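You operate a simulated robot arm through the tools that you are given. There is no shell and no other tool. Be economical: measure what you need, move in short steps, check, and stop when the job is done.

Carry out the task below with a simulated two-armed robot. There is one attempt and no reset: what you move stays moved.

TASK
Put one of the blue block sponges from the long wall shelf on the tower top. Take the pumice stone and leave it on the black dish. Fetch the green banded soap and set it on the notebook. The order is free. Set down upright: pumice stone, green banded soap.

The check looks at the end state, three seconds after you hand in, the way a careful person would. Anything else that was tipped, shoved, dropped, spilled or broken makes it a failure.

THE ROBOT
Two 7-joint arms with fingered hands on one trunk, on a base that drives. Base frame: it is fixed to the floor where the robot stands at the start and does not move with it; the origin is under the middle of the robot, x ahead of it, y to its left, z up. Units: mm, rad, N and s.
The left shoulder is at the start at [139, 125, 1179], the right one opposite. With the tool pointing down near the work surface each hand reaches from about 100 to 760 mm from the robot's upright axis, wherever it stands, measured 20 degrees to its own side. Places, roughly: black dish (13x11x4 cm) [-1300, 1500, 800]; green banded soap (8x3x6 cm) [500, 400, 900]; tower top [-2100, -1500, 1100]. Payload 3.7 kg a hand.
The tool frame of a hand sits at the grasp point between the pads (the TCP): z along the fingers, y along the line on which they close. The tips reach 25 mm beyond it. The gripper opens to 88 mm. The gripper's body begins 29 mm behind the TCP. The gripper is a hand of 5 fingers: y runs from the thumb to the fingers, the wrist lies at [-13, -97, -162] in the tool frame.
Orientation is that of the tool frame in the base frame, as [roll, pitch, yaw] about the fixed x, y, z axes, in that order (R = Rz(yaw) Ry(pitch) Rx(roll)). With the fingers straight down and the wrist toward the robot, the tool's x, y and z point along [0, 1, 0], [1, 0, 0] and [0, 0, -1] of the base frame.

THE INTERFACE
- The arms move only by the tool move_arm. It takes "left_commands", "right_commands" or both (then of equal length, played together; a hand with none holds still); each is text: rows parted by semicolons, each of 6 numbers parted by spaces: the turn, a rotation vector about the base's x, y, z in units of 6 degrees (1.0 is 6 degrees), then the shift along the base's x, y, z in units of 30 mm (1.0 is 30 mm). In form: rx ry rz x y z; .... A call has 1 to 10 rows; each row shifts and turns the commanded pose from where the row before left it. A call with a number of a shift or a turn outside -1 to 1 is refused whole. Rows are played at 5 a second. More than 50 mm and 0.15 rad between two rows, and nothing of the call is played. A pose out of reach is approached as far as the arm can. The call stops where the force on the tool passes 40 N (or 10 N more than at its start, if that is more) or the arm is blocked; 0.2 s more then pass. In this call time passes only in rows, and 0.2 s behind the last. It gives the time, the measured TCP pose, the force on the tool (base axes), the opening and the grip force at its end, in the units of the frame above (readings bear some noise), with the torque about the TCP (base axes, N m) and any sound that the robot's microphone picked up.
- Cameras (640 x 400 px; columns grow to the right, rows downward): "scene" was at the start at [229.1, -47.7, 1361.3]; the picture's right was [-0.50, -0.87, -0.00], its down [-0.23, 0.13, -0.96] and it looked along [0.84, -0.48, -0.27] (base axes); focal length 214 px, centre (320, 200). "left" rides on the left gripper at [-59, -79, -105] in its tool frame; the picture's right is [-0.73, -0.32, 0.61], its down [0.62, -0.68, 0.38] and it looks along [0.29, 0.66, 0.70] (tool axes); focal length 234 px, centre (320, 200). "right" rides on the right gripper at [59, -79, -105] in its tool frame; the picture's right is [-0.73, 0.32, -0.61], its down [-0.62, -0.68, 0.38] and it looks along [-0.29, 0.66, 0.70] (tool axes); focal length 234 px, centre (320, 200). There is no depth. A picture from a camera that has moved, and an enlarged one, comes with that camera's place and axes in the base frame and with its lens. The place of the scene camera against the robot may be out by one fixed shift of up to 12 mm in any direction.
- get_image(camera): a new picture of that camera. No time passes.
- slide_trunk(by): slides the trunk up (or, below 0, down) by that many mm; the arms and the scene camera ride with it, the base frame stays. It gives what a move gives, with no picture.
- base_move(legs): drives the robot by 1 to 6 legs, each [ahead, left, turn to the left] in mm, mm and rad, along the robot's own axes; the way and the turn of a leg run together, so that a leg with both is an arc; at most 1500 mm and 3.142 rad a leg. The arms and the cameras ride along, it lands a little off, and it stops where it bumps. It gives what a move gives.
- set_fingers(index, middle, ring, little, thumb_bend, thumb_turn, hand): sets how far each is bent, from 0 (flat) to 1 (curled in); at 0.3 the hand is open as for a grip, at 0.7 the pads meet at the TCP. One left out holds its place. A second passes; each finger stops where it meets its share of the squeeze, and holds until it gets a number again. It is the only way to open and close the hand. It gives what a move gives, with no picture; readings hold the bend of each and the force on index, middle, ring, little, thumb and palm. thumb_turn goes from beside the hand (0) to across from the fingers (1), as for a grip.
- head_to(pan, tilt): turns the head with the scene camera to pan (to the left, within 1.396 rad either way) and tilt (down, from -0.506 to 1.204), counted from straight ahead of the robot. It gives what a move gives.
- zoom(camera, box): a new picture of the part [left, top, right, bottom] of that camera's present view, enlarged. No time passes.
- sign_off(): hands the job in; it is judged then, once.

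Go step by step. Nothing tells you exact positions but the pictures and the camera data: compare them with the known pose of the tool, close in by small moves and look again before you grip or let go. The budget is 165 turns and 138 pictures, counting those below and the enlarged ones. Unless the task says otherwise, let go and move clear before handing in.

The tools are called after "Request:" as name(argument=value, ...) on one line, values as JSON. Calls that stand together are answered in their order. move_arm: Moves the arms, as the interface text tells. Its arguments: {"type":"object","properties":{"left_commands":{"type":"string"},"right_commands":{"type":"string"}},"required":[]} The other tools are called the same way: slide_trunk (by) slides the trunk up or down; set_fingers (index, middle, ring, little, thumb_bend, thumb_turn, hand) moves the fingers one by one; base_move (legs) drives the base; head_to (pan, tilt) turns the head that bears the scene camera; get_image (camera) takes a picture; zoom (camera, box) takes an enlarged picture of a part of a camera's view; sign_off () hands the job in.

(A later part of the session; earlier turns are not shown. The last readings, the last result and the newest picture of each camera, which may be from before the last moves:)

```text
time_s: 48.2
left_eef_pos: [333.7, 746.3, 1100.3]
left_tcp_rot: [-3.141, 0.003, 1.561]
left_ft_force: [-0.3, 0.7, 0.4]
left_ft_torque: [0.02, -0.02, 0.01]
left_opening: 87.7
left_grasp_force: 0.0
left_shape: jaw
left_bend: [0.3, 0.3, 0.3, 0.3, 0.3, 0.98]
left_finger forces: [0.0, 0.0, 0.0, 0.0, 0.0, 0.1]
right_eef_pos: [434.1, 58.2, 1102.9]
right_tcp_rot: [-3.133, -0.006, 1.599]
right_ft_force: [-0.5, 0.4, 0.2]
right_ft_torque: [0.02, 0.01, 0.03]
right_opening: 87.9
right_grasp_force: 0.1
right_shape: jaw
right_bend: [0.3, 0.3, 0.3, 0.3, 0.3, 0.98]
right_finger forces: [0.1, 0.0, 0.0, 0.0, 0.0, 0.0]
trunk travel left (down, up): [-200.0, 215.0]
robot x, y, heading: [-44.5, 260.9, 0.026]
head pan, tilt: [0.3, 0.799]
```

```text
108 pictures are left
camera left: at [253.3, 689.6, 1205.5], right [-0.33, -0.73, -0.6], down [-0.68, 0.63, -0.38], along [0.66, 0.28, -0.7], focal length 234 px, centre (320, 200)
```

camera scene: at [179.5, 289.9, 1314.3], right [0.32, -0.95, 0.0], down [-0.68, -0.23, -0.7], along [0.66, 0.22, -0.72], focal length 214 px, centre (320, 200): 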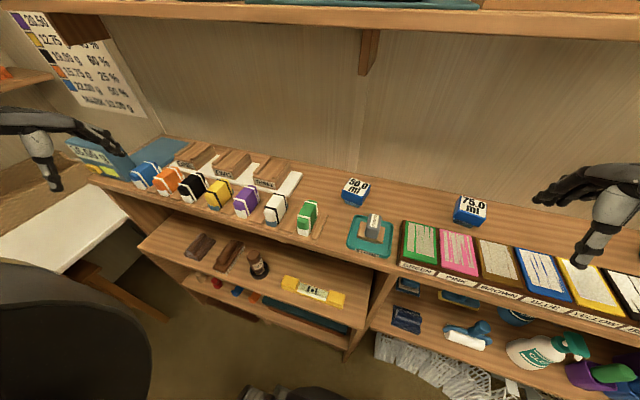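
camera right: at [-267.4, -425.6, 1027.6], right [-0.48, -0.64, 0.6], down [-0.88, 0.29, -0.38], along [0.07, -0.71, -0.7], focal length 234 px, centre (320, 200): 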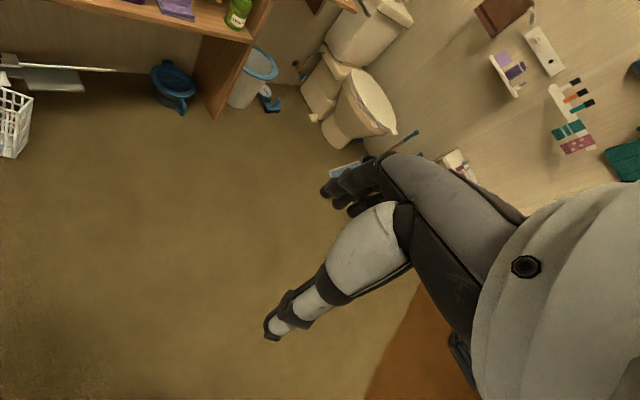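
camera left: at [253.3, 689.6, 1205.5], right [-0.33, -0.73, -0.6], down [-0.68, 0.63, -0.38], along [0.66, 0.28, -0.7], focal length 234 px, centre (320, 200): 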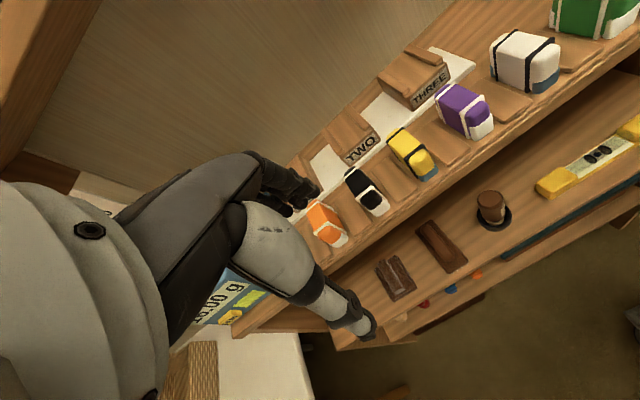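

Soap green about (487,423), pumice about (511,266). I zoom for orientation.

Request:
zoom(camera="scene", box=[220, 165, 420, 290])

Request:
move_arm(left_commands="0 0 1 0 -1 0; 0 0 1 0 -1 0; 0 0 1 0 -1 0; 0 0 1 0 -1 0; 0 0 1 0 -1 0; 0 0 1 0 -1 0; 0 0 1 0 -1 0; 0 0 1 0 -1 0; 0 0 1 0 -1 0; 0 0 1 0.5 -1 0")

Request:
get_image(camera="scene")

Request:
get_image(camera="left")

```text
3.20 times, centred on (320, 228) of scene
camera zoom: at [179.5, 289.9, 1314.3], right [0.32, -0.95, 0.0], down [-0.68, -0.23, -0.7], along [0.66, 0.22, -0.72], focal length 686 px, centre (320, 112)
```

zoom: 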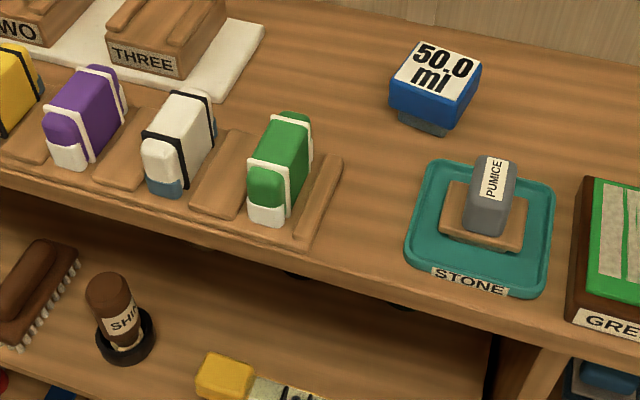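

```text
time_s: 50.4
left_eef_pos: [406.3, 484.1, 1129.7]
left_tcp_rot: [-3.14, 0.003, 2.608]
left_ft_force: [0.3, 0.7, -0.2]
left_ft_torque: [0.04, -0.02, -0.02]
left_opening: 88.0
left_grasp_force: 0.1
left_shape: jaw
left_bend: [0.3, 0.3, 0.3, 0.3, 0.3, 0.98]
left_finger forces: [0.1, 0.0, 0.0, 0.0, 0.0, 0.1]
left hand out of reach, approached as far as the arm can: row 3, 4, 5, 6, 7
right_eef_pos: [435.2, 56.2, 1102.2]
right_tcp_rot: [-3.134, -0.007, 1.598]
right_ft_force: [0.2, 0.5, -0.5]
right_ft_torque: [0.02, 0.01, 0.03]
right_opening: 87.8
right_grasp_force: 0.1
right_shape: jaw
right_bend: [0.3, 0.3, 0.3, 0.3, 0.3, 0.98]
right_finger forces: [0.0, 0.1, 0.1, 0.0, 0.0, 0.1]
trunk travel left (down, up): [-200.0, 215.0]
robot x, y, heading: [-44.1, 261.5, 0.026]
head pan, tilt: [0.3, 0.799]
```

```text
106 pictures are left
camera scene: at [180.2, 288.0, 1314.0], right [0.32, -0.95, 0.0], down [-0.68, -0.23, -0.7], along [0.66, 0.22, -0.72], focal length 214 px, centre (320, 200)
```

scene: 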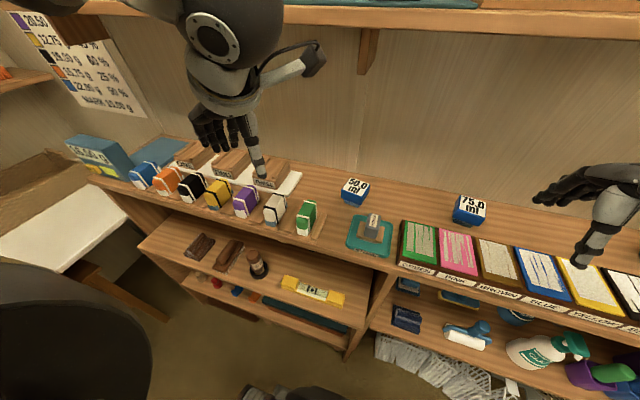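

```text
105 pictures are left
camera left: at [416.4, 388.8, 1235.7], right [0.46, -0.65, -0.6], down [-0.88, -0.27, -0.38], along [0.08, 0.71, -0.7], focal length 234 px, centre (320, 200)
```

left: 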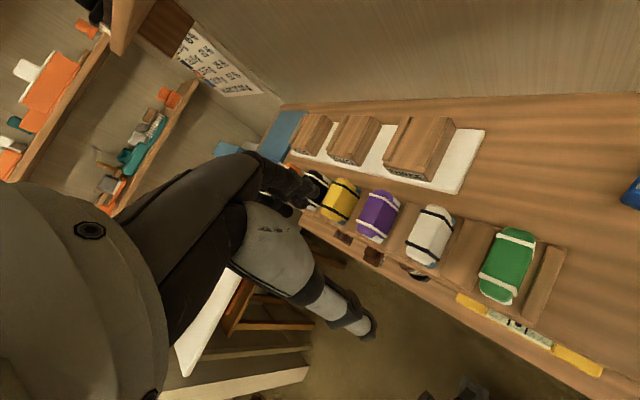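

The soap's long axis runs along x, so I close across y (yaw ≈ π). I bring the left hand above it.

Request:
move_arm(left_commands="0 0 1 0.54 -0.4 -0.8; 0 0 1 0.54 -0.4 -0.8; 0 0 1 0.54 -0.4 -0.8; 0 0 1 0.54 -0.4 -0.8; 0 0 1 0.54 -0.4 -0.8")

Request:
get_image(camera="left")

Request:
zoom(camera="scene", box=[220, 130, 420, 255])

```text
time_s: 51.6
left_eef_pos: [483.1, 433.0, 1010.9]
left_tcp_rot: [-3.139, 0.004, 3.134]
left_ft_force: [-0.7, 0.1, 0.5]
left_ft_torque: [0.0, 0.03, -0.01]
left_opening: 87.7
left_grasp_force: 0.1
left_shape: jaw
left_bend: [0.3, 0.3, 0.3, 0.3, 0.3, 0.98]
left_finger forces: [0.1, 0.1, 0.1, 0.0, 0.0, 0.0]
left hand out of reach, approached as far as the arm can: row 5
right_eef_pos: [435.5, 57.9, 1102.8]
right_tcp_rot: [-3.132, -0.005, 1.598]
right_ft_force: [0.2, 0.3, -0.1]
right_ft_torque: [0.01, 0.01, -0.01]
right_opening: 87.6
right_grasp_force: 0.0
right_shape: jaw
right_bend: [0.3, 0.3, 0.3, 0.3, 0.3, 0.98]
right_finger forces: [0.0, 0.0, 0.0, 0.1, 0.1, 0.0]
trunk travel left (down, up): [-200.0, 215.0]
robot x, y, heading: [-43.2, 258.7, 0.022]
head pan, tilt: [0.3, 0.799]
```

```text
104 pictures are left
camera left: at [540.6, 354.6, 1116.6], right [0.73, -0.33, -0.6], down [-0.63, -0.68, -0.38], along [-0.28, 0.66, -0.7], focal length 234 px, centre (320, 200)
```

left: 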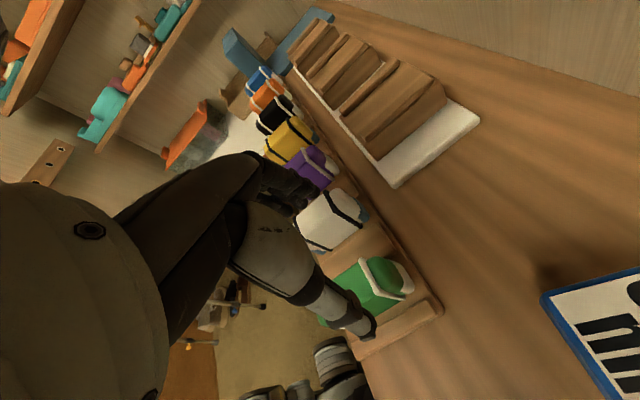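

```text
3.20 times, centred on (320, 192) of scene
camera zoom: at [180.6, 290.2, 1313.9], right [0.32, -0.95, 0.0], down [-0.68, -0.23, -0.7], along [0.66, 0.22, -0.72], focal length 686 px, centre (320, 224)
```

zoom: 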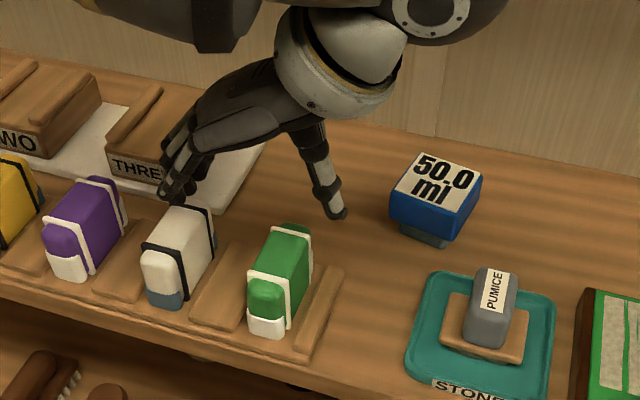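

The hand lies above the soap; I narrow the fingers, then go down part way and check.

Request:
set_fingers(hand="left", index=0.4, middle=0.4, ring=0.4, little=0.4, thumb_bend=0.4)

Request:
move_arm(left_commands="0 0 0 0 0 -0.7; 0 0 0 0 0 -0.7")

Request:
zoom(camera="scene", box=[220, 130, 420, 255])

```text
time_s: 52.6
left_eef_pos: [483.2, 431.3, 1011.8]
left_tcp_rot: [-3.137, 0.005, 3.13]
left_ft_force: [-1.2, -0.7, -0.2]
left_ft_torque: [-0.04, 0.04, -0.01]
left_opening: 64.3
left_grasp_force: 0.0
left_shape: fingers
left_bend: [0.4, 0.4, 0.4, 0.4, 0.4, 0.98]
left_finger forces: [0.1, 0.1, 0.0, 0.0, 0.0, 0.0]
right_eef_pos: [435.0, 58.3, 1103.1]
right_tcp_rot: [-3.134, -0.006, 1.598]
right_ft_force: [-0.5, -0.3, -0.6]
right_ft_torque: [-0.01, -0.01, -0.01]
right_opening: 87.7
right_grasp_force: 0.1
right_shape: jaw
right_bend: [0.3, 0.3, 0.3, 0.3, 0.3, 0.98]
right_finger forces: [0.0, 0.0, 0.1, 0.1, 0.0, 0.0]
trunk travel left (down, up): [-200.0, 215.0]
robot x, y, heading: [-48.1, 263.5, 0.019]
head pan, tilt: [0.3, 0.799]
```

```text
time_s: 53.2
left_eef_pos: [482.2, 435.0, 970.2]
left_tcp_rot: [-3.14, 0.005, 3.132]
left_ft_force: [0.2, -1.2, 0.3]
left_ft_torque: [0.03, -0.02, -0.03]
left_opening: 63.8
left_grasp_force: 0.6
left_shape: fingers
left_bend: [0.4, 0.4, 0.4, 0.4, 0.4, 0.98]
left_finger forces: [0.1, 0.5, 0.0, 0.1, 0.4, 0.0]
left hand out of reach, approached as far as the arm can: row 2
right_eef_pos: [434.3, 58.0, 1103.4]
right_tcp_rot: [-3.138, -0.004, 1.597]
right_ft_force: [-0.1, -0.3, -0.3]
right_ft_torque: [0.0, -0.03, 0.0]
right_opening: 87.8
right_grasp_force: 0.0
right_shape: jaw
right_bend: [0.3, 0.3, 0.3, 0.3, 0.3, 0.98]
right_finger forces: [0.0, 0.1, 0.0, 0.1, 0.0, 0.0]
trunk travel left (down, up): [-200.0, 215.0]
robot x, y, heading: [-43.5, 258.3, 0.026]
head pan, tilt: [0.3, 0.799]
```

```text
3.20 times, centred on (320, 192) of scene
camera zoom: at [179.0, 289.6, 1314.4], right [0.32, -0.95, 0.0], down [-0.68, -0.23, -0.7], along [0.66, 0.22, -0.72], focal length 686 px, centre (320, 224)
```

zoom: 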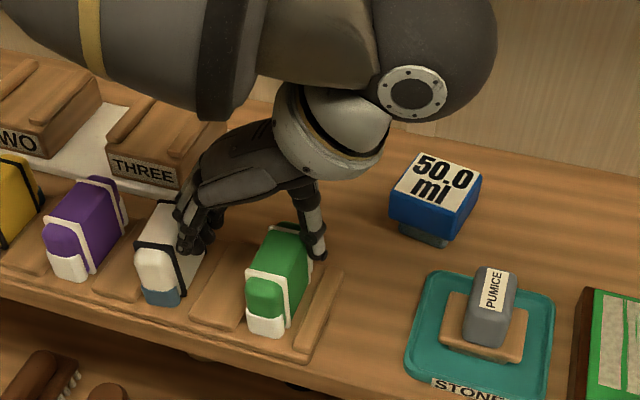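

The arm is at a wrist limit here (TCP 10 mm off in y). I raise, shift the base right by 200, and bring the hand back.

Request:
move_arm(left_commands="0 0 0 0 0 0.8; 0 0 0 0 0 0.8; 0 0 0 0 0 0.8")

Request:
base_move(legs=[[0, -200, 0]])

Request:
move_arm(left_commands="0 0 0 0 1 0; 0 0 0 0 1 0; 0 0 0 0 1 0; 0 0 0 0 1 0; 0 0 0 0 1 0; 0 0 0 0 1 0")

Request:
get_image(camera="scene")

```text
time_s: 54.0
left_eef_pos: [483.3, 433.5, 1042.5]
left_tcp_rot: [-3.14, 0.002, 3.132]
left_ft_force: [0.3, -0.2, 0.2]
left_ft_torque: [0.02, -0.01, -0.01]
left_opening: 64.3
left_grasp_force: 0.1
left_shape: fingers
left_bend: [0.4, 0.4, 0.4, 0.4, 0.4, 0.98]
left_finger forces: [0.1, 0.1, 0.1, 0.1, 0.0, 0.0]
right_eef_pos: [434.5, 58.9, 1103.3]
right_tcp_rot: [-3.136, -0.006, 1.598]
right_ft_force: [-0.2, 0.2, 1.0]
right_ft_torque: [-0.03, 0.0, -0.02]
right_opening: 88.4
right_grasp_force: 0.1
right_shape: jaw
right_bend: [0.3, 0.3, 0.3, 0.3, 0.3, 0.98]
right_finger forces: [0.1, 0.1, 0.1, 0.0, 0.1, 0.0]
trunk travel left (down, up): [-200.0, 215.0]
robot x, y, heading: [-48.7, 260.2, 0.027]
head pan, tilt: [0.3, 0.799]
```

```text
time_s: 55.6
left_eef_pos: [487.6, 240.0, 1042.4]
left_tcp_rot: [-3.14, 0.004, 3.133]
left_ft_force: [0.2, -0.2, 0.4]
left_ft_torque: [0.02, 0.01, 0.0]
left_opening: 64.0
left_grasp_force: 0.1
left_shape: fingers
left_bend: [0.4, 0.4, 0.4, 0.4, 0.4, 0.98]
left_finger forces: [0.0, 0.0, 0.1, 0.1, 0.1, 0.0]
right_eef_pos: [440.1, -138.9, 1101.7]
right_tcp_rot: [-3.134, -0.006, 1.6]
right_ft_force: [0.8, 0.5, 0.7]
right_ft_torque: [0.03, 0.01, -0.05]
right_opening: 87.6
right_grasp_force: 0.1
right_shape: jaw
right_bend: [0.3, 0.3, 0.3, 0.3, 0.3, 0.98]
right_finger forces: [0.1, 0.0, 0.0, 0.0, 0.0, 0.0]
trunk travel left (down, up): [-200.0, 215.0]
robot x, y, heading: [-41.4, 66.7, 0.03]
head pan, tilt: [0.3, 0.799]
```

```text
time_s: 57.0
left_eef_pos: [488.1, 419.5, 1042.4]
left_tcp_rot: [-3.137, 0.004, 3.134]
left_ft_force: [-0.8, 1.1, 0.3]
left_ft_torque: [0.02, -0.02, -0.03]
left_opening: 64.0
left_grasp_force: 0.0
left_shape: fingers
left_bend: [0.4, 0.4, 0.4, 0.4, 0.4, 0.98]
left_finger forces: [0.0, 0.1, 0.0, 0.0, 0.0, 0.0]
right_eef_pos: [439.8, -136.4, 1103.5]
right_tcp_rot: [-3.135, -0.004, 1.602]
right_ft_force: [-0.4, -0.1, 0.4]
right_ft_torque: [-0.02, -0.04, -0.02]
right_opening: 87.7
right_grasp_force: 0.0
right_shape: jaw
right_bend: [0.3, 0.3, 0.3, 0.3, 0.3, 0.98]
right_finger forces: [0.0, 0.0, 0.0, 0.1, 0.0, 0.0]
trunk travel left (down, up): [-200.0, 215.0]
robot x, y, heading: [-39.1, 66.6, 0.027]
head pan, tilt: [0.3, 0.799]
```

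```text
101 pictures are left
camera scene: at [184.0, 94.3, 1314.4], right [0.32, -0.95, 0.0], down [-0.68, -0.23, -0.7], along [0.66, 0.22, -0.72], focal length 214 px, centre (320, 200)
```

scene: 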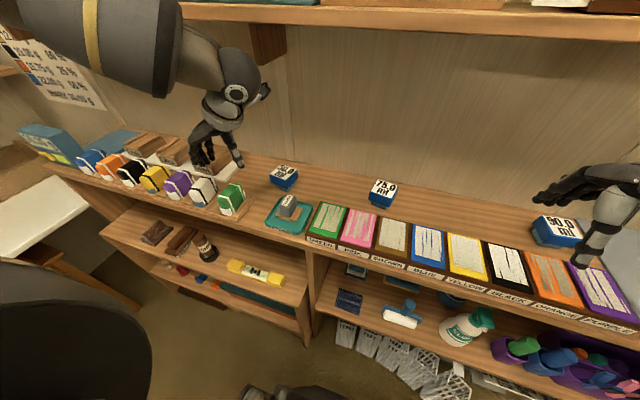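

Within reach now. I go down to just above the soap and look closely.

Request:
move_arm(left_commands="0 0 0 0 0.05 -0.9; 0 0 0 0 0.05 -0.9; 0 0 0 0 0.05 -0.8")

Request:
zoom(camera="scene", box=[160, 120, 320, 220])

Request:
get_image(camera="left")

```text
time_s: 57.8
left_eef_pos: [488.7, 423.7, 962.6]
left_tcp_rot: [-3.139, 0.003, 3.136]
left_ft_force: [0.6, -0.3, -0.2]
left_ft_torque: [-0.01, 0.0, 0.02]
left_opening: 63.9
left_grasp_force: 0.0
left_shape: fingers
left_bend: [0.4, 0.4, 0.4, 0.4, 0.4, 0.98]
left_finger forces: [0.0, 0.0, 0.0, 0.0, 0.1, 0.0]
right_eef_pos: [440.6, -137.4, 1102.9]
right_tcp_rot: [-3.135, -0.006, 1.601]
right_ft_force: [-0.4, 0.4, 0.8]
right_ft_torque: [0.02, 0.02, 0.0]
right_opening: 87.9
right_grasp_force: 0.1
right_shape: jaw
right_bend: [0.3, 0.3, 0.3, 0.3, 0.3, 0.98]
right_finger forces: [0.1, 0.0, 0.0, 0.0, 0.1, 0.0]
trunk travel left (down, up): [-200.0, 215.0]
robot x, y, heading: [-40.7, 66.1, 0.026]
head pan, tilt: [0.3, 0.799]
```

```text
4.00 times, centred on (240, 170) of scene
camera zoom: at [185.0, 94.0, 1314.1], right [0.32, -0.95, 0.0], down [-0.68, -0.23, -0.7], along [0.66, 0.22, -0.72], focal length 858 px, centre (640, 320)
```

zoom: 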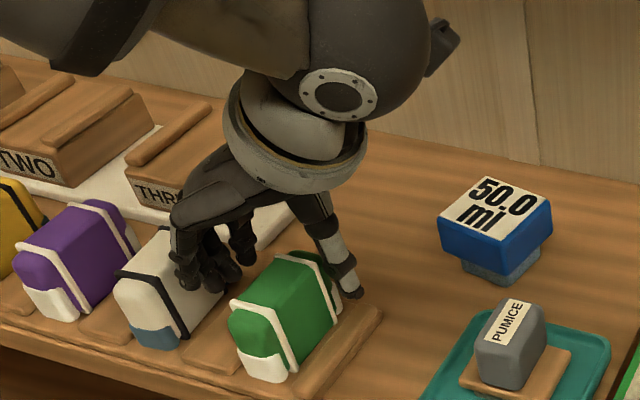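

```text
99 pictures are left
camera left: at [545.8, 345.7, 1067.5], right [0.73, -0.33, -0.6], down [-0.63, -0.68, -0.38], along [-0.28, 0.66, -0.7], focal length 234 px, centre (320, 200)
```

left: 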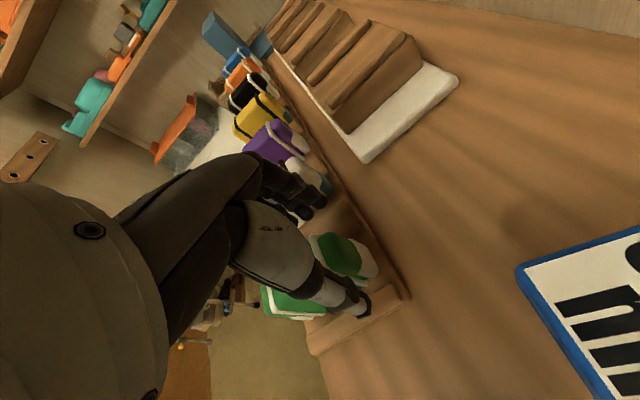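

Triangulating two views: soap top centre is at (472,417,956), so its base is ≈896. I shift by (-17,-7) and lower to TCP z≈936.

Request:
move_arm(left_commands="0 0 0 -0.55 -0.23 0; 0 0 0 0 0 -0.45; 0 0 0 0 0 -0.4")

Request:
zoom(camera="scene", box=[160, 120, 320, 220])

Request:
get_image(camera="left")

```text
time_s: 58.6
left_eef_pos: [472.5, 416.4, 942.5]
left_tcp_rot: [3.14, 0.014, 3.131]
left_ft_force: [-0.7, -1.0, 23.5]
left_ft_torque: [0.98, 0.18, 0.06]
left_opening: 64.1
left_grasp_force: 12.1
left_shape: fingers
left_bend: [0.4, 0.35, 0.4, 0.4, 0.4, 0.98]
left_finger forces: [0.5, 23.6, 0.0, 0.1, 0.0, 0.1]
right_eef_pos: [437.3, -138.4, 1106.0]
right_tcp_rot: [-3.14, -0.006, 1.601]
right_ft_force: [-0.7, -0.4, 0.4]
right_ft_torque: [0.01, 0.02, 0.01]
right_opening: 87.7
right_grasp_force: 0.0
right_shape: jaw
right_bend: [0.3, 0.3, 0.3, 0.3, 0.3, 0.98]
right_finger forces: [0.0, 0.1, 0.0, 0.1, 0.0, 0.0]
trunk travel left (down, up): [-200.0, 215.0]
robot x, y, heading: [-37.4, 65.6, 0.028]
head pan, tilt: [0.3, 0.799]
```

```text
4.00 times, centred on (240, 170) of scene
camera zoom: at [181.2, 92.1, 1315.6], right [0.32, -0.95, 0.0], down [-0.68, -0.23, -0.7], along [0.66, 0.22, -0.72], focal length 858 px, centre (640, 320)
```

zoom: 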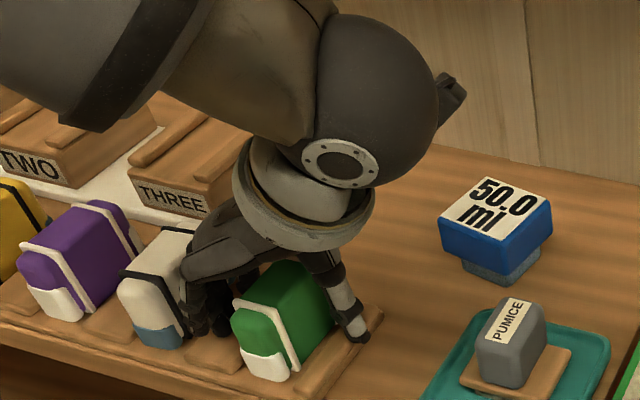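

```text
97 pictures are left
camera left: at [527.6, 336.4, 1047.7], right [0.73, -0.33, -0.6], down [-0.62, -0.67, -0.39], along [-0.27, 0.66, -0.7], focal length 234 px, centre (320, 200)
```

left: 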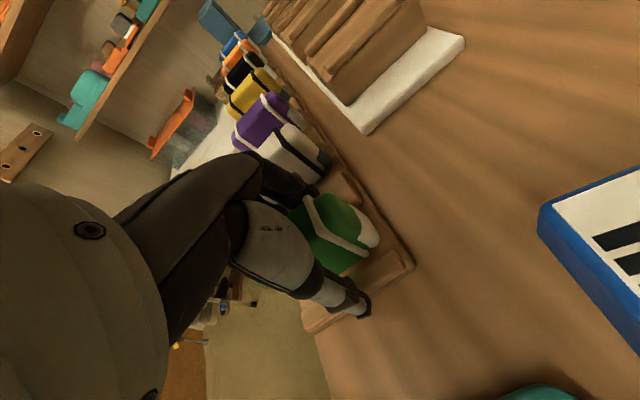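

The middle finger rests on the wooden divider. I raise about 7 mm and close gently around the soap.

Request:
move_arm(left_commands="0 0 0 0 0 0.3")

Request:
set_fingers(hand="left", index=0.6, middle=0.6, ring=0.6, little=0.6, thumb_bend=0.6)

Request:
zoom(camera="scene", box=[160, 120, 320, 220])

```text
time_s: 59.0
left_eef_pos: [470.0, 415.6, 944.0]
left_tcp_rot: [-3.136, -0.001, 3.134]
left_ft_force: [-0.1, 0.7, 0.6]
left_ft_torque: [0.05, -0.03, -0.03]
left_opening: 63.9
left_grasp_force: 0.8
left_shape: fingers
left_bend: [0.4, 0.39, 0.4, 0.4, 0.4, 0.98]
left_finger forces: [0.0, 1.1, 0.1, 0.0, 0.0, 0.1]
right_eef_pos: [440.6, -137.7, 1103.8]
right_tcp_rot: [-3.133, -0.006, 1.598]
right_ft_force: [0.1, -0.5, -0.5]
right_ft_torque: [-0.02, 0.03, 0.0]
right_opening: 87.5
right_grasp_force: 0.0
right_shape: jaw
right_bend: [0.3, 0.3, 0.3, 0.3, 0.3, 0.98]
right_finger forces: [0.0, 0.0, 0.0, 0.0, 0.1, 0.0]
trunk travel left (down, up): [-200.0, 215.0]
robot x, y, heading: [-44.3, 66.9, 0.028]
head pan, tilt: [0.3, 0.799]
```

```text
time_s: 60.0
left_eef_pos: [471.8, 414.9, 946.9]
left_tcp_rot: [-3.141, 0.002, 3.134]
left_ft_force: [-0.5, 0.1, 0.2]
left_ft_torque: [-0.02, -0.02, 0.0]
left_opening: 23.9
left_grasp_force: 1.6
left_shape: fingers
left_bend: [0.59, 0.59, 0.6, 0.6, 0.58, 0.97]
left_finger forces: [0.9, 0.5, 0.1, 0.0, 1.3, 0.1]
right_eef_pos: [441.0, -137.2, 1103.4]
right_tcp_rot: [-3.135, -0.006, 1.6]
right_ft_force: [-0.6, 0.0, -0.4]
right_ft_torque: [0.0, 0.01, 0.0]
right_opening: 88.0
right_grasp_force: 0.0
right_shape: jaw
right_bend: [0.3, 0.3, 0.3, 0.3, 0.3, 0.98]
right_finger forces: [0.0, 0.1, 0.0, 0.0, 0.0, 0.1]
trunk travel left (down, up): [-200.0, 215.0]
robot x, y, heading: [-41.2, 67.5, 0.022]
head pan, tilt: [0.3, 0.799]
```

```text
4.00 times, centred on (240, 170) of scene
camera zoom: at [184.5, 93.8, 1314.3], right [0.32, -0.95, 0.0], down [-0.68, -0.23, -0.7], along [0.66, 0.22, -0.72], focal length 858 px, centre (640, 320)
```

zoom: 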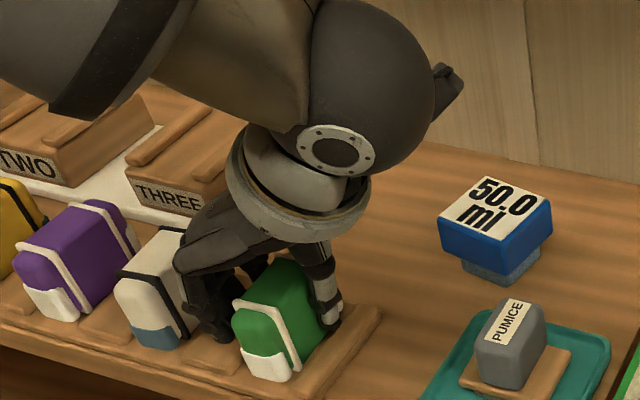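

Contact is just made; I squeeze firmer and lift.

Request:
set_fingers(hand="left", index=0.7, middle=0.7, ring=0.7, little=0.7, thumb_bend=0.68)

Request:
move_arm(left_commands="0 0 0 0 0 0.5; 0 0 0 0 0 1; 0 0 0 0 0 1; 0 0 0 0 0 1")

Request:
get_image(camera="scene")

Request:
get_image(camera="left")

```text
time_s: 61.0
left_eef_pos: [472.8, 416.6, 946.9]
left_tcp_rot: [-3.139, 0.005, 3.134]
left_ft_force: [0.5, 2.4, 0.0]
left_ft_torque: [0.07, -0.02, -0.05]
left_opening: 21.4
left_grasp_force: 9.6
left_shape: fingers
left_bend: [0.62, 0.65, 0.66, 0.7, 0.58, 0.96]
left_finger forces: [4.5, 3.6, 2.3, 0.0, 8.3, 0.1]
right_eef_pos: [439.3, -136.8, 1103.4]
right_tcp_rot: [-3.135, -0.005, 1.6]
right_ft_force: [-0.6, -0.3, -0.1]
right_ft_torque: [0.0, -0.01, 0.03]
right_opening: 87.8
right_grasp_force: 0.1
right_shape: jaw
right_bend: [0.3, 0.3, 0.3, 0.3, 0.3, 0.98]
right_finger forces: [0.0, 0.0, 0.0, 0.0, 0.0, 0.0]
trunk travel left (down, up): [-200.0, 215.0]
robot x, y, heading: [-43.0, 63.6, 0.025]
head pan, tilt: [0.3, 0.799]
```

```text
time_s: 62.0
left_eef_pos: [472.0, 414.7, 1052.6]
left_tcp_rot: [-3.139, 0.003, 3.133]
left_ft_force: [-0.2, -0.1, -0.6]
left_ft_torque: [0.01, -0.05, -0.02]
left_opening: 21.5
left_grasp_force: 9.0
left_shape: fingers
left_bend: [0.62, 0.66, 0.68, 0.7, 0.58, 0.95]
left_finger forces: [4.5, 2.9, 1.4, 0.0, 8.9, 0.1]
right_eef_pos: [438.6, -137.5, 1103.9]
right_tcp_rot: [-3.137, -0.005, 1.6]
right_ft_force: [0.0, 0.0, 0.1]
right_ft_torque: [-0.01, 0.03, -0.01]
right_opening: 87.8
right_grasp_force: 0.1
right_shape: jaw
right_bend: [0.3, 0.3, 0.3, 0.3, 0.3, 0.98]
right_finger forces: [0.0, 0.0, 0.0, 0.0, 0.0, 0.0]
trunk travel left (down, up): [-200.0, 215.0]
robot x, y, heading: [-41.0, 62.8, 0.025]
head pan, tilt: [0.3, 0.799]
```

```text
95 pictures are left
camera scene: at [183.8, 93.5, 1314.5], right [0.32, -0.95, 0.0], down [-0.68, -0.23, -0.7], along [0.66, 0.22, -0.72], focal length 214 px, centre (320, 200)
```

scene: 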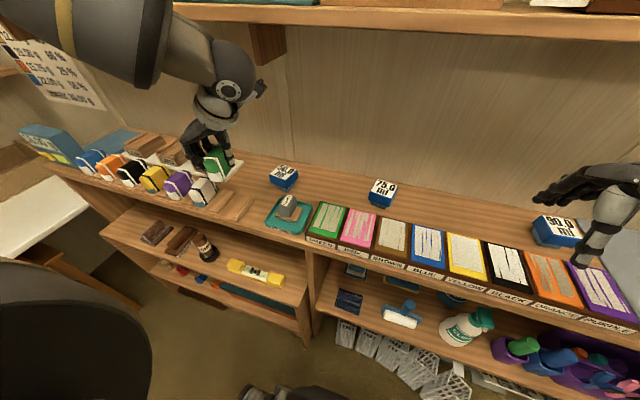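

```text
94 pictures are left
camera left: at [528.9, 337.5, 1158.2], right [0.73, -0.33, -0.6], down [-0.63, -0.68, -0.38], along [-0.28, 0.66, -0.7], focal length 234 px, centre (320, 200)
```

left: 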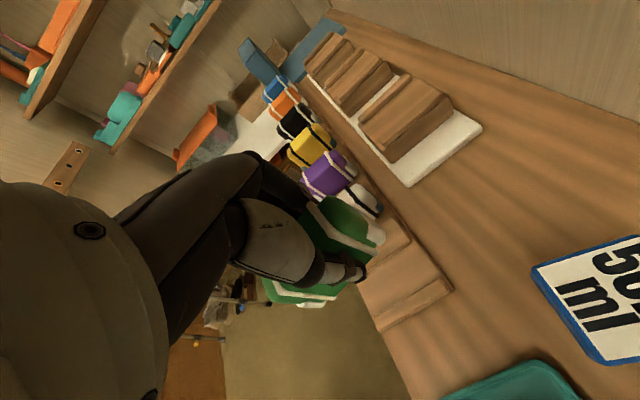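

The soap is held. Next the right hand fetches the 75 ml blue block at about (595,73,960 top); I zoom on its shape and yaw.

Request:
zoom(camera="scene", box=[330, 155, 426, 215])

Request:
get_image(camera="right")

```text
6.67 times, centred on (378, 185) of scene
camera zoom: at [183.8, 93.5, 1314.5], right [0.32, -0.95, 0.0], down [-0.68, -0.23, -0.7], along [0.66, 0.22, -0.72], focal length 1430 px, centre (-67, 300)
```

zoom: 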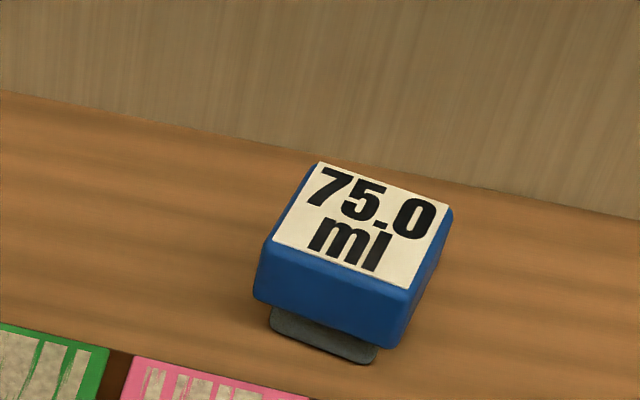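

```text
92 pictures are left
camera right: at [359.6, -81.6, 1209.1], right [0.35, -0.72, 0.6], down [-0.67, -0.64, -0.38], along [0.66, -0.27, -0.7], focal length 234 px, centre (320, 200)
```

right: 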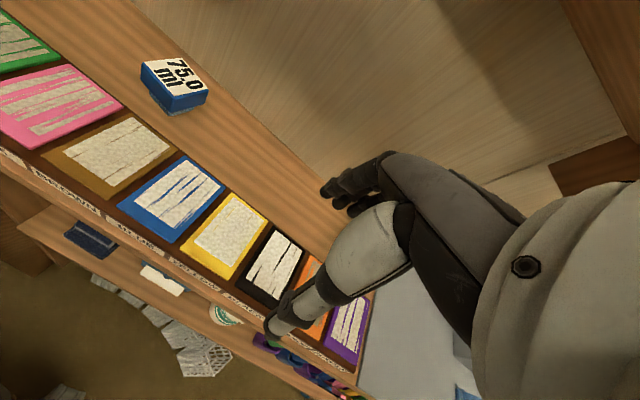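

The block is ~50 mm square, centre (594,66), yawed ≈ -11°. I bring the right hand above it.

Request:
move_arm(right_commands="0 0 -0.3 0.74 0.967 -0.3; 0 0 -0.3 0.74 0.967 -0.3; 0 0 -0.3 0.74 0.967 -0.3; 0 0 -0.3 0.74 0.967 -0.3; 0 0 -0.3 0.74 0.967 -0.3; 0 0 -0.3 0.74 0.967 -0.3; 0 0 -0.3 0.74 0.967 -0.3")

Request:
get_image(camera="right")

Request:
zoom(camera="scene", box=[300, 100, 460, 200])

```text
time_s: 63.6
left_eef_pos: [472.9, 416.6, 1051.4]
left_tcp_rot: [-3.139, 0.003, 3.134]
left_ft_force: [0.2, -0.6, -0.6]
left_ft_torque: [0.02, 0.02, -0.01]
left_opening: 21.7
left_grasp_force: 8.7
left_shape: fingers
left_bend: [0.62, 0.66, 0.68, 0.7, 0.58, 0.95]
left_finger forces: [4.7, 3.1, 1.3, 0.0, 8.7, 0.0]
right_eef_pos: [595.9, 67.8, 1041.6]
right_tcp_rot: [-3.136, -0.004, 1.379]
right_ft_force: [0.4, -0.1, 1.1]
right_ft_torque: [-0.01, 0.0, 0.0]
right_opening: 87.6
right_grasp_force: 0.0
right_shape: jaw
right_bend: [0.3, 0.3, 0.3, 0.3, 0.3, 0.98]
right_finger forces: [0.0, 0.0, 0.1, 0.0, 0.1, 0.1]
trunk travel left (down, up): [-200.0, 215.0]
robot x, y, heading: [-42.6, 68.8, 0.024]
head pan, tilt: [0.3, 0.799]
```

```text
91 pictures are left
camera right: at [530.2, 139.9, 1147.0], right [0.18, -0.78, 0.6], down [-0.79, -0.48, -0.38], along [0.59, -0.41, -0.7], focal length 234 px, centre (320, 200)
```

right: 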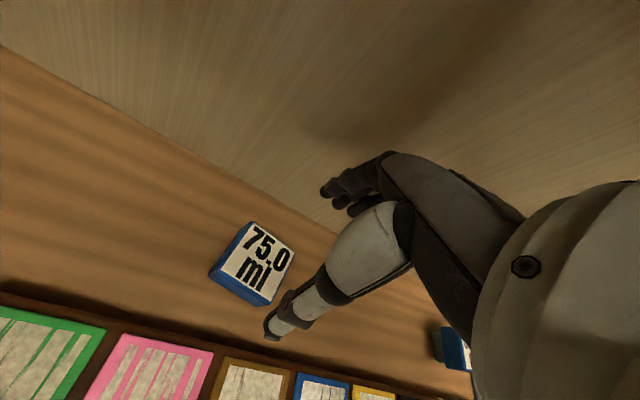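

```text
4.00 times, centred on (380, 150) of scene
camera zoom: at [184.9, 94.7, 1314.1], right [0.32, -0.95, 0.0], down [-0.68, -0.23, -0.7], along [0.66, 0.22, -0.72], focal length 858 px, centre (80, 400)
```

zoom: 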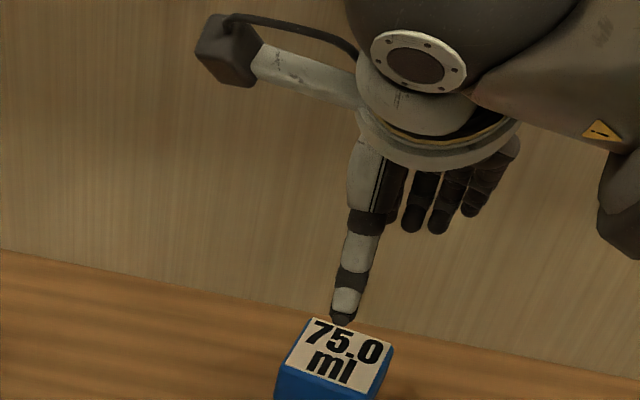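

Both views agree on (594,~73). I descend in two steps with a check.

Request:
move_arm(right_commands="0 0 0 -0.05 0.07 -0.8; 0 0 0 0 0.07 -0.8; 0 0 0 0 0 -0.7")

Request:
get_image(camera="right")

Request:
zoom(camera="scene", box=[320, 130, 448, 210])

```text
time_s: 64.4
left_eef_pos: [472.9, 415.6, 1051.7]
left_tcp_rot: [-3.139, 0.004, 3.132]
left_ft_force: [1.3, 0.6, -1.0]
left_ft_torque: [0.02, 0.0, -0.03]
left_opening: 21.6
left_grasp_force: 9.2
left_shape: fingers
left_bend: [0.62, 0.66, 0.68, 0.7, 0.58, 0.95]
left_finger forces: [4.6, 2.9, 1.4, 0.0, 8.9, 0.0]
right_eef_pos: [593.6, 69.5, 972.1]
right_tcp_rot: [-3.134, -0.006, 1.38]
right_ft_force: [0.4, -0.2, -0.5]
right_ft_torque: [0.0, 0.01, 0.03]
right_opening: 87.9
right_grasp_force: 0.2
right_shape: jaw
right_bend: [0.3, 0.3, 0.3, 0.3, 0.3, 0.98]
right_finger forces: [0.0, 0.0, 0.0, 0.1, 0.1, 0.0]
trunk travel left (down, up): [-200.0, 215.0]
robot x, y, heading: [-42.7, 66.6, 0.026]
head pan, tilt: [0.3, 0.799]
```

```text
89 pictures are left
camera right: at [528.2, 141.1, 1076.1], right [0.18, -0.78, 0.6], down [-0.79, -0.48, -0.38], along [0.59, -0.4, -0.7], focal length 234 px, centre (320, 200)
```

right: 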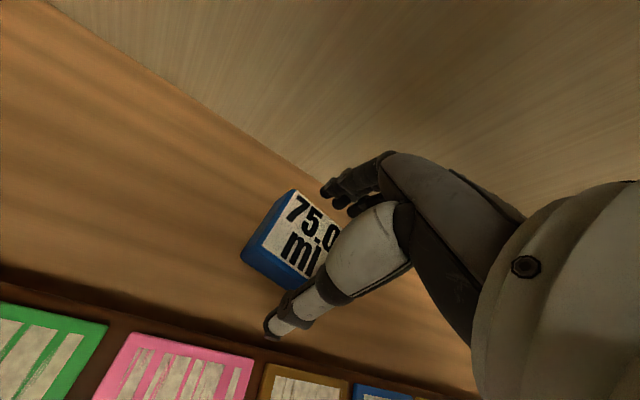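

```text
5.00 times, centred on (384, 170) of scene
camera zoom: at [184.8, 93.8, 1314.2], right [0.32, -0.95, 0.0], down [-0.68, -0.23, -0.7], along [0.66, 0.22, -0.72], focal length 1072 px, centre (0, 350)
```

zoom: 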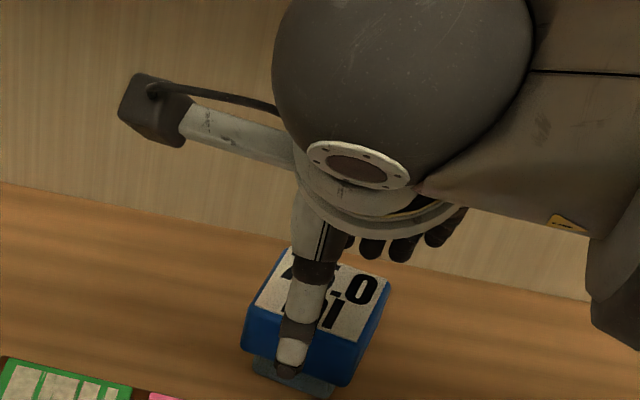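

Thumb is before the block, fingers behind. I go down 30 mm and close.

Request:
move_arm(right_commands="0 0 0 0 0 -0.5; 0 0 0 0 0 -0.5")

Request:
set_fingers(hand="right", index=0.45, middle=0.45, ring=0.45, little=0.45, thumb_bend=0.45)

Request:
zoom(camera="scene", box=[320, 130, 448, 210])

```text
time_s: 65.0
left_eef_pos: [472.0, 416.9, 1052.4]
left_tcp_rot: [-3.14, 0.003, 3.133]
left_ft_force: [-0.6, 0.2, -1.6]
left_ft_torque: [-0.01, -0.01, 0.05]
left_opening: 21.6
left_grasp_force: 8.6
left_shape: fingers
left_bend: [0.62, 0.66, 0.68, 0.7, 0.58, 0.95]
left_finger forces: [4.6, 3.0, 1.5, 0.1, 8.8, 0.1]
right_eef_pos: [593.8, 69.3, 941.2]
right_tcp_rot: [-3.135, -0.006, 1.379]
right_ft_force: [0.6, 0.7, 0.4]
right_ft_torque: [-0.02, -0.08, -0.02]
right_opening: 88.0
right_grasp_force: 0.1
right_shape: jaw
right_bend: [0.3, 0.3, 0.3, 0.3, 0.3, 0.98]
right_finger forces: [0.9, 0.1, 0.1, 0.1, 0.0, 0.0]
trunk travel left (down, up): [-200.0, 215.0]
robot x, y, heading: [-38.0, 61.8, 0.028]
head pan, tilt: [0.3, 0.799]
```

```text
time_s: 66.0
left_eef_pos: [472.3, 417.2, 1052.1]
left_tcp_rot: [-3.141, 0.002, 3.133]
left_ft_force: [-0.7, 1.0, -1.4]
left_ft_torque: [0.02, 0.0, 0.0]
left_opening: 21.4
left_grasp_force: 9.2
left_shape: fingers
left_bend: [0.62, 0.66, 0.68, 0.7, 0.58, 0.95]
left_finger forces: [4.6, 2.9, 1.4, 0.0, 8.9, 0.1]
right_eef_pos: [593.0, 69.7, 940.8]
right_tcp_rot: [-3.138, -0.006, 1.379]
right_ft_force: [2.1, -1.8, 1.8]
right_ft_torque: [-0.01, -0.05, -0.02]
right_opening: 58.1
right_grasp_force: 3.4
right_shape: fingers
right_bend: [0.42, 0.44, 0.44, 0.45, 0.43, 0.98]
right_finger forces: [4.2, 0.2, 0.3, 0.0, 2.1, 0.1]
trunk travel left (down, up): [-200.0, 215.0]
robot x, y, heading: [-38.1, 64.8, 0.03]
head pan, tilt: [0.3, 0.799]
```

```text
5.00 times, centred on (384, 170) of scene
camera zoom: at [184.5, 93.7, 1314.3], right [0.32, -0.95, 0.0], down [-0.68, -0.23, -0.7], along [0.66, 0.22, -0.72], focal length 1072 px, centre (0, 350)
```

zoom: 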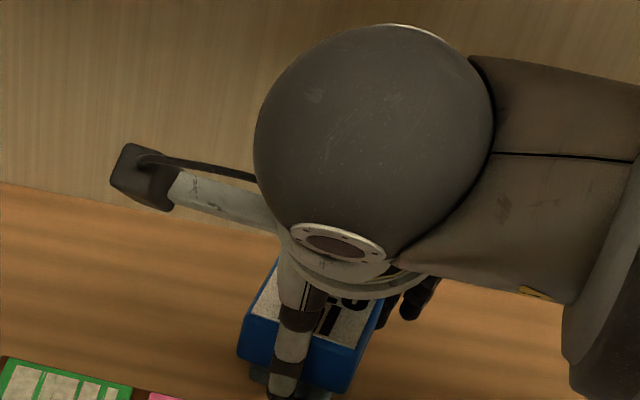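

Contact on index and thumb; I squeeze firmer, then lift.

Request:
set_fingers(hand="right", index=0.55, middle=0.55, ring=0.55, little=0.5, thumb_bend=0.55)

Request:
move_arm(right_commands="0 0 0 0 0 0.5; 0 0 0 0 0 1; 0 0 0 0 0 1; 0 0 0 0 0 1")

Request:
get_image(camera="scene")

Request:
get_image(camera="right")

```text
time_s: 67.0
left_eef_pos: [470.8, 416.0, 1052.6]
left_tcp_rot: [-3.139, 0.003, 3.134]
left_ft_force: [-0.1, -0.8, -1.3]
left_ft_torque: [0.03, 0.0, -0.01]
left_opening: 21.8
left_grasp_force: 8.6
left_shape: fingers
left_bend: [0.62, 0.66, 0.68, 0.7, 0.58, 0.95]
left_finger forces: [4.6, 2.9, 1.4, 0.0, 8.9, 0.0]
right_eef_pos: [593.5, 69.9, 942.0]
right_tcp_rot: [-3.137, -0.007, 1.381]
right_ft_force: [2.3, 0.2, 2.4]
right_ft_torque: [-0.01, -0.17, -0.03]
right_opening: 52.5
right_grasp_force: 15.9
right_shape: fingers
right_bend: [0.45, 0.5, 0.49, 0.5, 0.48, 0.96]
right_finger forces: [9.3, 3.6, 3.7, 0.1, 14.4, 0.1]
trunk travel left (down, up): [-200.0, 215.0]
robot x, y, heading: [-39.6, 65.1, 0.026]
head pan, tilt: [0.3, 0.799]
```

```text
time_s: 68.0
left_eef_pos: [472.7, 415.3, 1052.9]
left_tcp_rot: [-3.138, 0.006, 3.133]
left_ft_force: [0.7, 0.2, -1.0]
left_ft_torque: [0.0, 0.01, -0.01]
left_opening: 21.5
left_grasp_force: 8.6
left_shape: fingers
left_bend: [0.62, 0.66, 0.68, 0.7, 0.58, 0.95]
left_finger forces: [4.8, 2.9, 1.5, 0.0, 8.8, 0.1]
right_eef_pos: [592.8, 69.3, 1046.1]
right_tcp_rot: [-3.134, -0.005, 1.381]
right_ft_force: [-0.2, 0.8, -0.7]
right_ft_torque: [0.0, 0.01, -0.02]
right_opening: 52.5
right_grasp_force: 15.3
right_shape: fingers
right_bend: [0.46, 0.5, 0.5, 0.5, 0.48, 0.96]
right_finger forces: [8.5, 3.6, 3.2, 0.0, 15.1, 0.1]
trunk travel left (down, up): [-200.0, 215.0]
robot x, y, heading: [-39.7, 68.4, 0.027]
head pan, tilt: [0.3, 0.799]
```

```text
86 pictures are left
camera scene: at [184.0, 93.9, 1314.4], right [0.32, -0.95, 0.0], down [-0.68, -0.23, -0.7], along [0.66, 0.22, -0.72], focal length 214 px, centre (320, 200)
```

scene: 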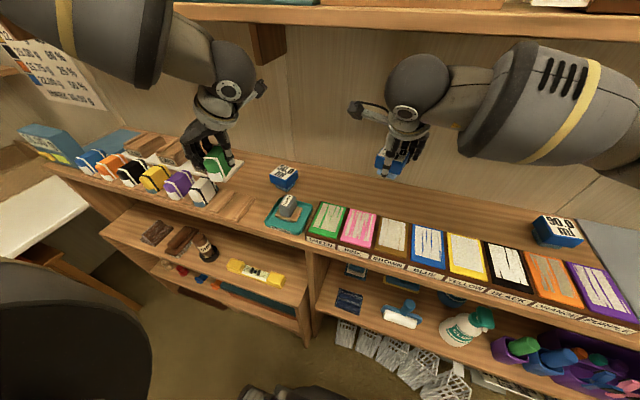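

```text
85 pictures are left
camera right: at [526.8, 141.6, 1151.7], right [0.18, -0.78, 0.6], down [-0.79, -0.48, -0.38], along [0.59, -0.4, -0.7], focal length 234 px, centre (320, 200)
```

right: 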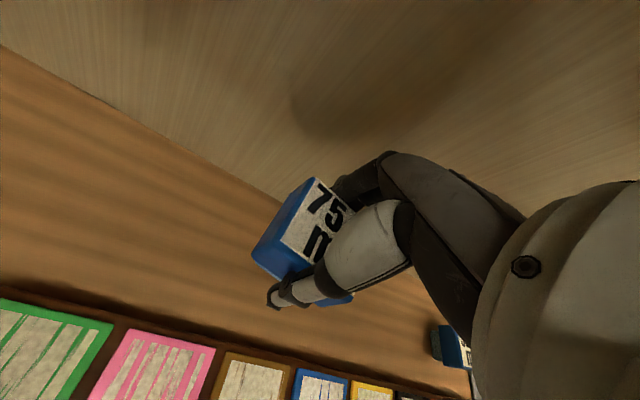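

Both items are held. I back off and tuck the arms in.

Request:
base_move(legs=[[-310, 0, 0]])

Request:
move_arm(left_commands="0 0 0 -0.5 -0.3 0; 0 0 0 -0.5 -0.3 0; 0 0 0 -0.5 -0.3 0; 0 0 0 -0.5 -0.3 0; 0 0 0 -0.5 -0.3 0; 0 0 0 -0.5 -0.3 0; 0 0 0 -0.5 -0.3 0; 0 0 0 -0.5 -0.3 0", right_commands="0 0 0 -0.95 -0.6 0; 0 0 0 -0.95 -0.6 0; 0 0 0 -0.95 -0.6 0; 0 0 0 -0.95 -0.6 0; 0 0 0 -0.95 -0.6 0; 0 0 0 -0.95 -0.6 0; 0 0 0 -0.95 -0.6 0; 0 0 0 -0.95 -0.6 0")

Request:
head_to(pan=0, tilt=0.6)

Request:
get_image(camera="scene")

```text
time_s: 70.1
left_eef_pos: [167.9, 408.1, 1051.8]
left_tcp_rot: [-3.139, 0.004, 3.132]
left_ft_force: [-0.6, 0.5, -0.6]
left_ft_torque: [0.01, 0.01, 0.0]
left_opening: 21.7
left_grasp_force: 8.4
left_shape: fingers
left_bend: [0.62, 0.66, 0.68, 0.7, 0.58, 0.95]
left_finger forces: [4.6, 2.8, 1.4, 0.0, 8.9, 0.0]
right_eef_pos: [287.8, 61.6, 1045.3]
right_tcp_rot: [-3.135, -0.006, 1.378]
right_ft_force: [-0.4, 0.5, -1.5]
right_ft_torque: [-0.01, -0.05, 0.0]
right_opening: 52.3
right_grasp_force: 15.2
right_shape: fingers
right_bend: [0.46, 0.5, 0.5, 0.5, 0.48, 0.96]
right_finger forces: [8.6, 3.7, 3.1, 0.0, 15.0, 0.0]
trunk travel left (down, up): [-200.0, 215.0]
robot x, y, heading: [-347.3, 59.2, 0.021]
head pan, tilt: [0.3, 0.799]
```

```text
time_s: 71.9
left_eef_pos: [56.6, 334.5, 1055.1]
left_tcp_rot: [-3.14, 0.003, 3.133]
left_ft_force: [0.3, 0.7, -0.2]
left_ft_torque: [-0.02, -0.02, 0.02]
left_opening: 21.7
left_grasp_force: 8.3
left_shape: fingers
left_bend: [0.62, 0.66, 0.68, 0.7, 0.58, 0.95]
left_finger forces: [4.6, 3.0, 1.4, 0.1, 8.8, 0.1]
left hand out of reach, approached as far as the arm can: row 8
right_eef_pos: [135.2, -52.4, 1054.4]
right_tcp_rot: [-3.134, -0.005, 1.381]
right_ft_force: [0.7, 0.0, -0.3]
right_ft_torque: [0.01, 0.01, 0.02]
right_opening: 51.8
right_grasp_force: 14.5
right_shape: fingers
right_bend: [0.46, 0.5, 0.5, 0.5, 0.48, 0.96]
right_finger forces: [8.4, 3.6, 3.1, 0.0, 15.0, 0.0]
right hand out of reach, approached as far as the arm can: row 6, 7, 8
trunk travel left (down, up): [-200.0, 215.0]
robot x, y, heading: [-341.3, 55.3, 0.025]
head pan, tilt: [0.3, 0.799]
```

```text
time_s: 72.7
left_eef_pos: [55.7, 335.5, 1054.5]
left_tcp_rot: [-3.14, 0.004, 3.133]
left_ft_force: [-0.1, -0.2, -0.7]
left_ft_torque: [-0.02, -0.01, 0.02]
left_opening: 21.5
left_grasp_force: 8.7
left_shape: fingers
left_bend: [0.62, 0.66, 0.68, 0.7, 0.58, 0.95]
left_finger forces: [4.6, 3.0, 1.4, 0.0, 8.7, 0.0]
right_eef_pos: [133.4, -52.4, 1055.2]
right_tcp_rot: [-3.135, -0.007, 1.378]
right_ft_force: [0.1, -0.1, -0.3]
right_ft_torque: [-0.02, -0.01, 0.0]
right_opening: 52.4
right_grasp_force: 15.1
right_shape: fingers
right_bend: [0.46, 0.5, 0.5, 0.5, 0.48, 0.96]
right_finger forces: [8.7, 3.6, 3.1, 0.0, 15.0, 0.0]
trunk travel left (down, up): [-200.0, 215.0]
robot x, y, heading: [-344.4, 56.0, 0.028]
head pan, tilt: [0.0, 0.6]
```

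```text
84 pictures are left
camera scene: at [-108.3, 62.1, 1331.1], right [0.03, -1.0, 0.0], down [-0.57, -0.02, -0.82], along [0.82, 0.02, -0.57], focal length 214 px, centre (320, 200)
```

scene: 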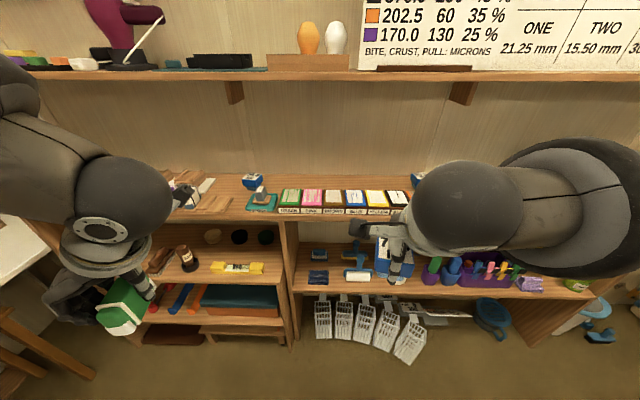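

Next I move to open floor at about (-450,500) and turn right to face the table and the obstacle, for a proper look.

Request:
base_move(legs=[[-100, 440, 0], [0, 0, -1.85]])

Request:
get_image(camera="scene")

```text
time_s: 79.9
left_eef_pos: [-303.6, 32.3, 1055.4]
left_tcp_rot: [-3.139, 0.003, 1.277]
left_ft_force: [-0.1, -0.3, -1.3]
left_ft_torque: [-0.02, 0.0, 0.0]
left_opening: 21.6
left_grasp_force: 8.5
left_shape: fingers
left_bend: [0.62, 0.66, 0.68, 0.7, 0.58, 0.95]
left_finger forces: [4.5, 2.7, 1.3, 0.0, 8.5, 0.0]
right_eef_pos: [-697.7, 67.2, 1056.0]
right_tcp_rot: [-3.134, -0.005, -0.478]
right_ft_force: [-0.2, -0.5, -0.5]
right_ft_torque: [0.02, 0.03, -0.02]
right_opening: 51.5
right_grasp_force: 14.2
right_shape: fingers
right_bend: [0.47, 0.51, 0.5, 0.5, 0.48, 0.96]
right_finger forces: [7.8, 3.4, 3.1, 0.0, 13.9, 0.1]
trunk travel left (down, up): [-200.0, 215.0]
robot x, y, heading: [-455.8, 496.4, -1.828]
head pan, tilt: [0.0, 0.6]
```

```text
83 pictures are left
camera scene: at [-522.9, 263.2, 1331.1], right [-0.97, 0.26, 0.0], down [0.15, 0.55, -0.83], along [-0.21, -0.8, -0.56], focal length 214 px, centre (320, 200)
```

scene: 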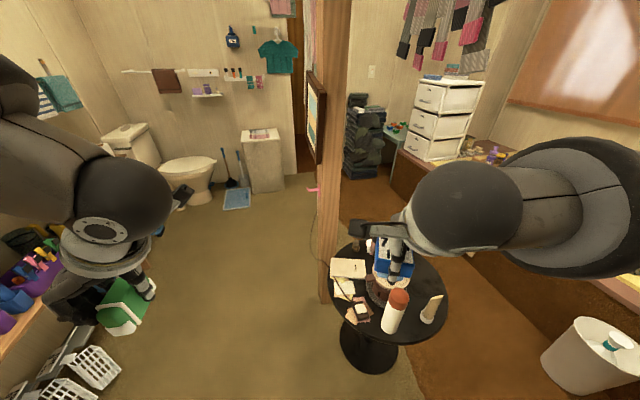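

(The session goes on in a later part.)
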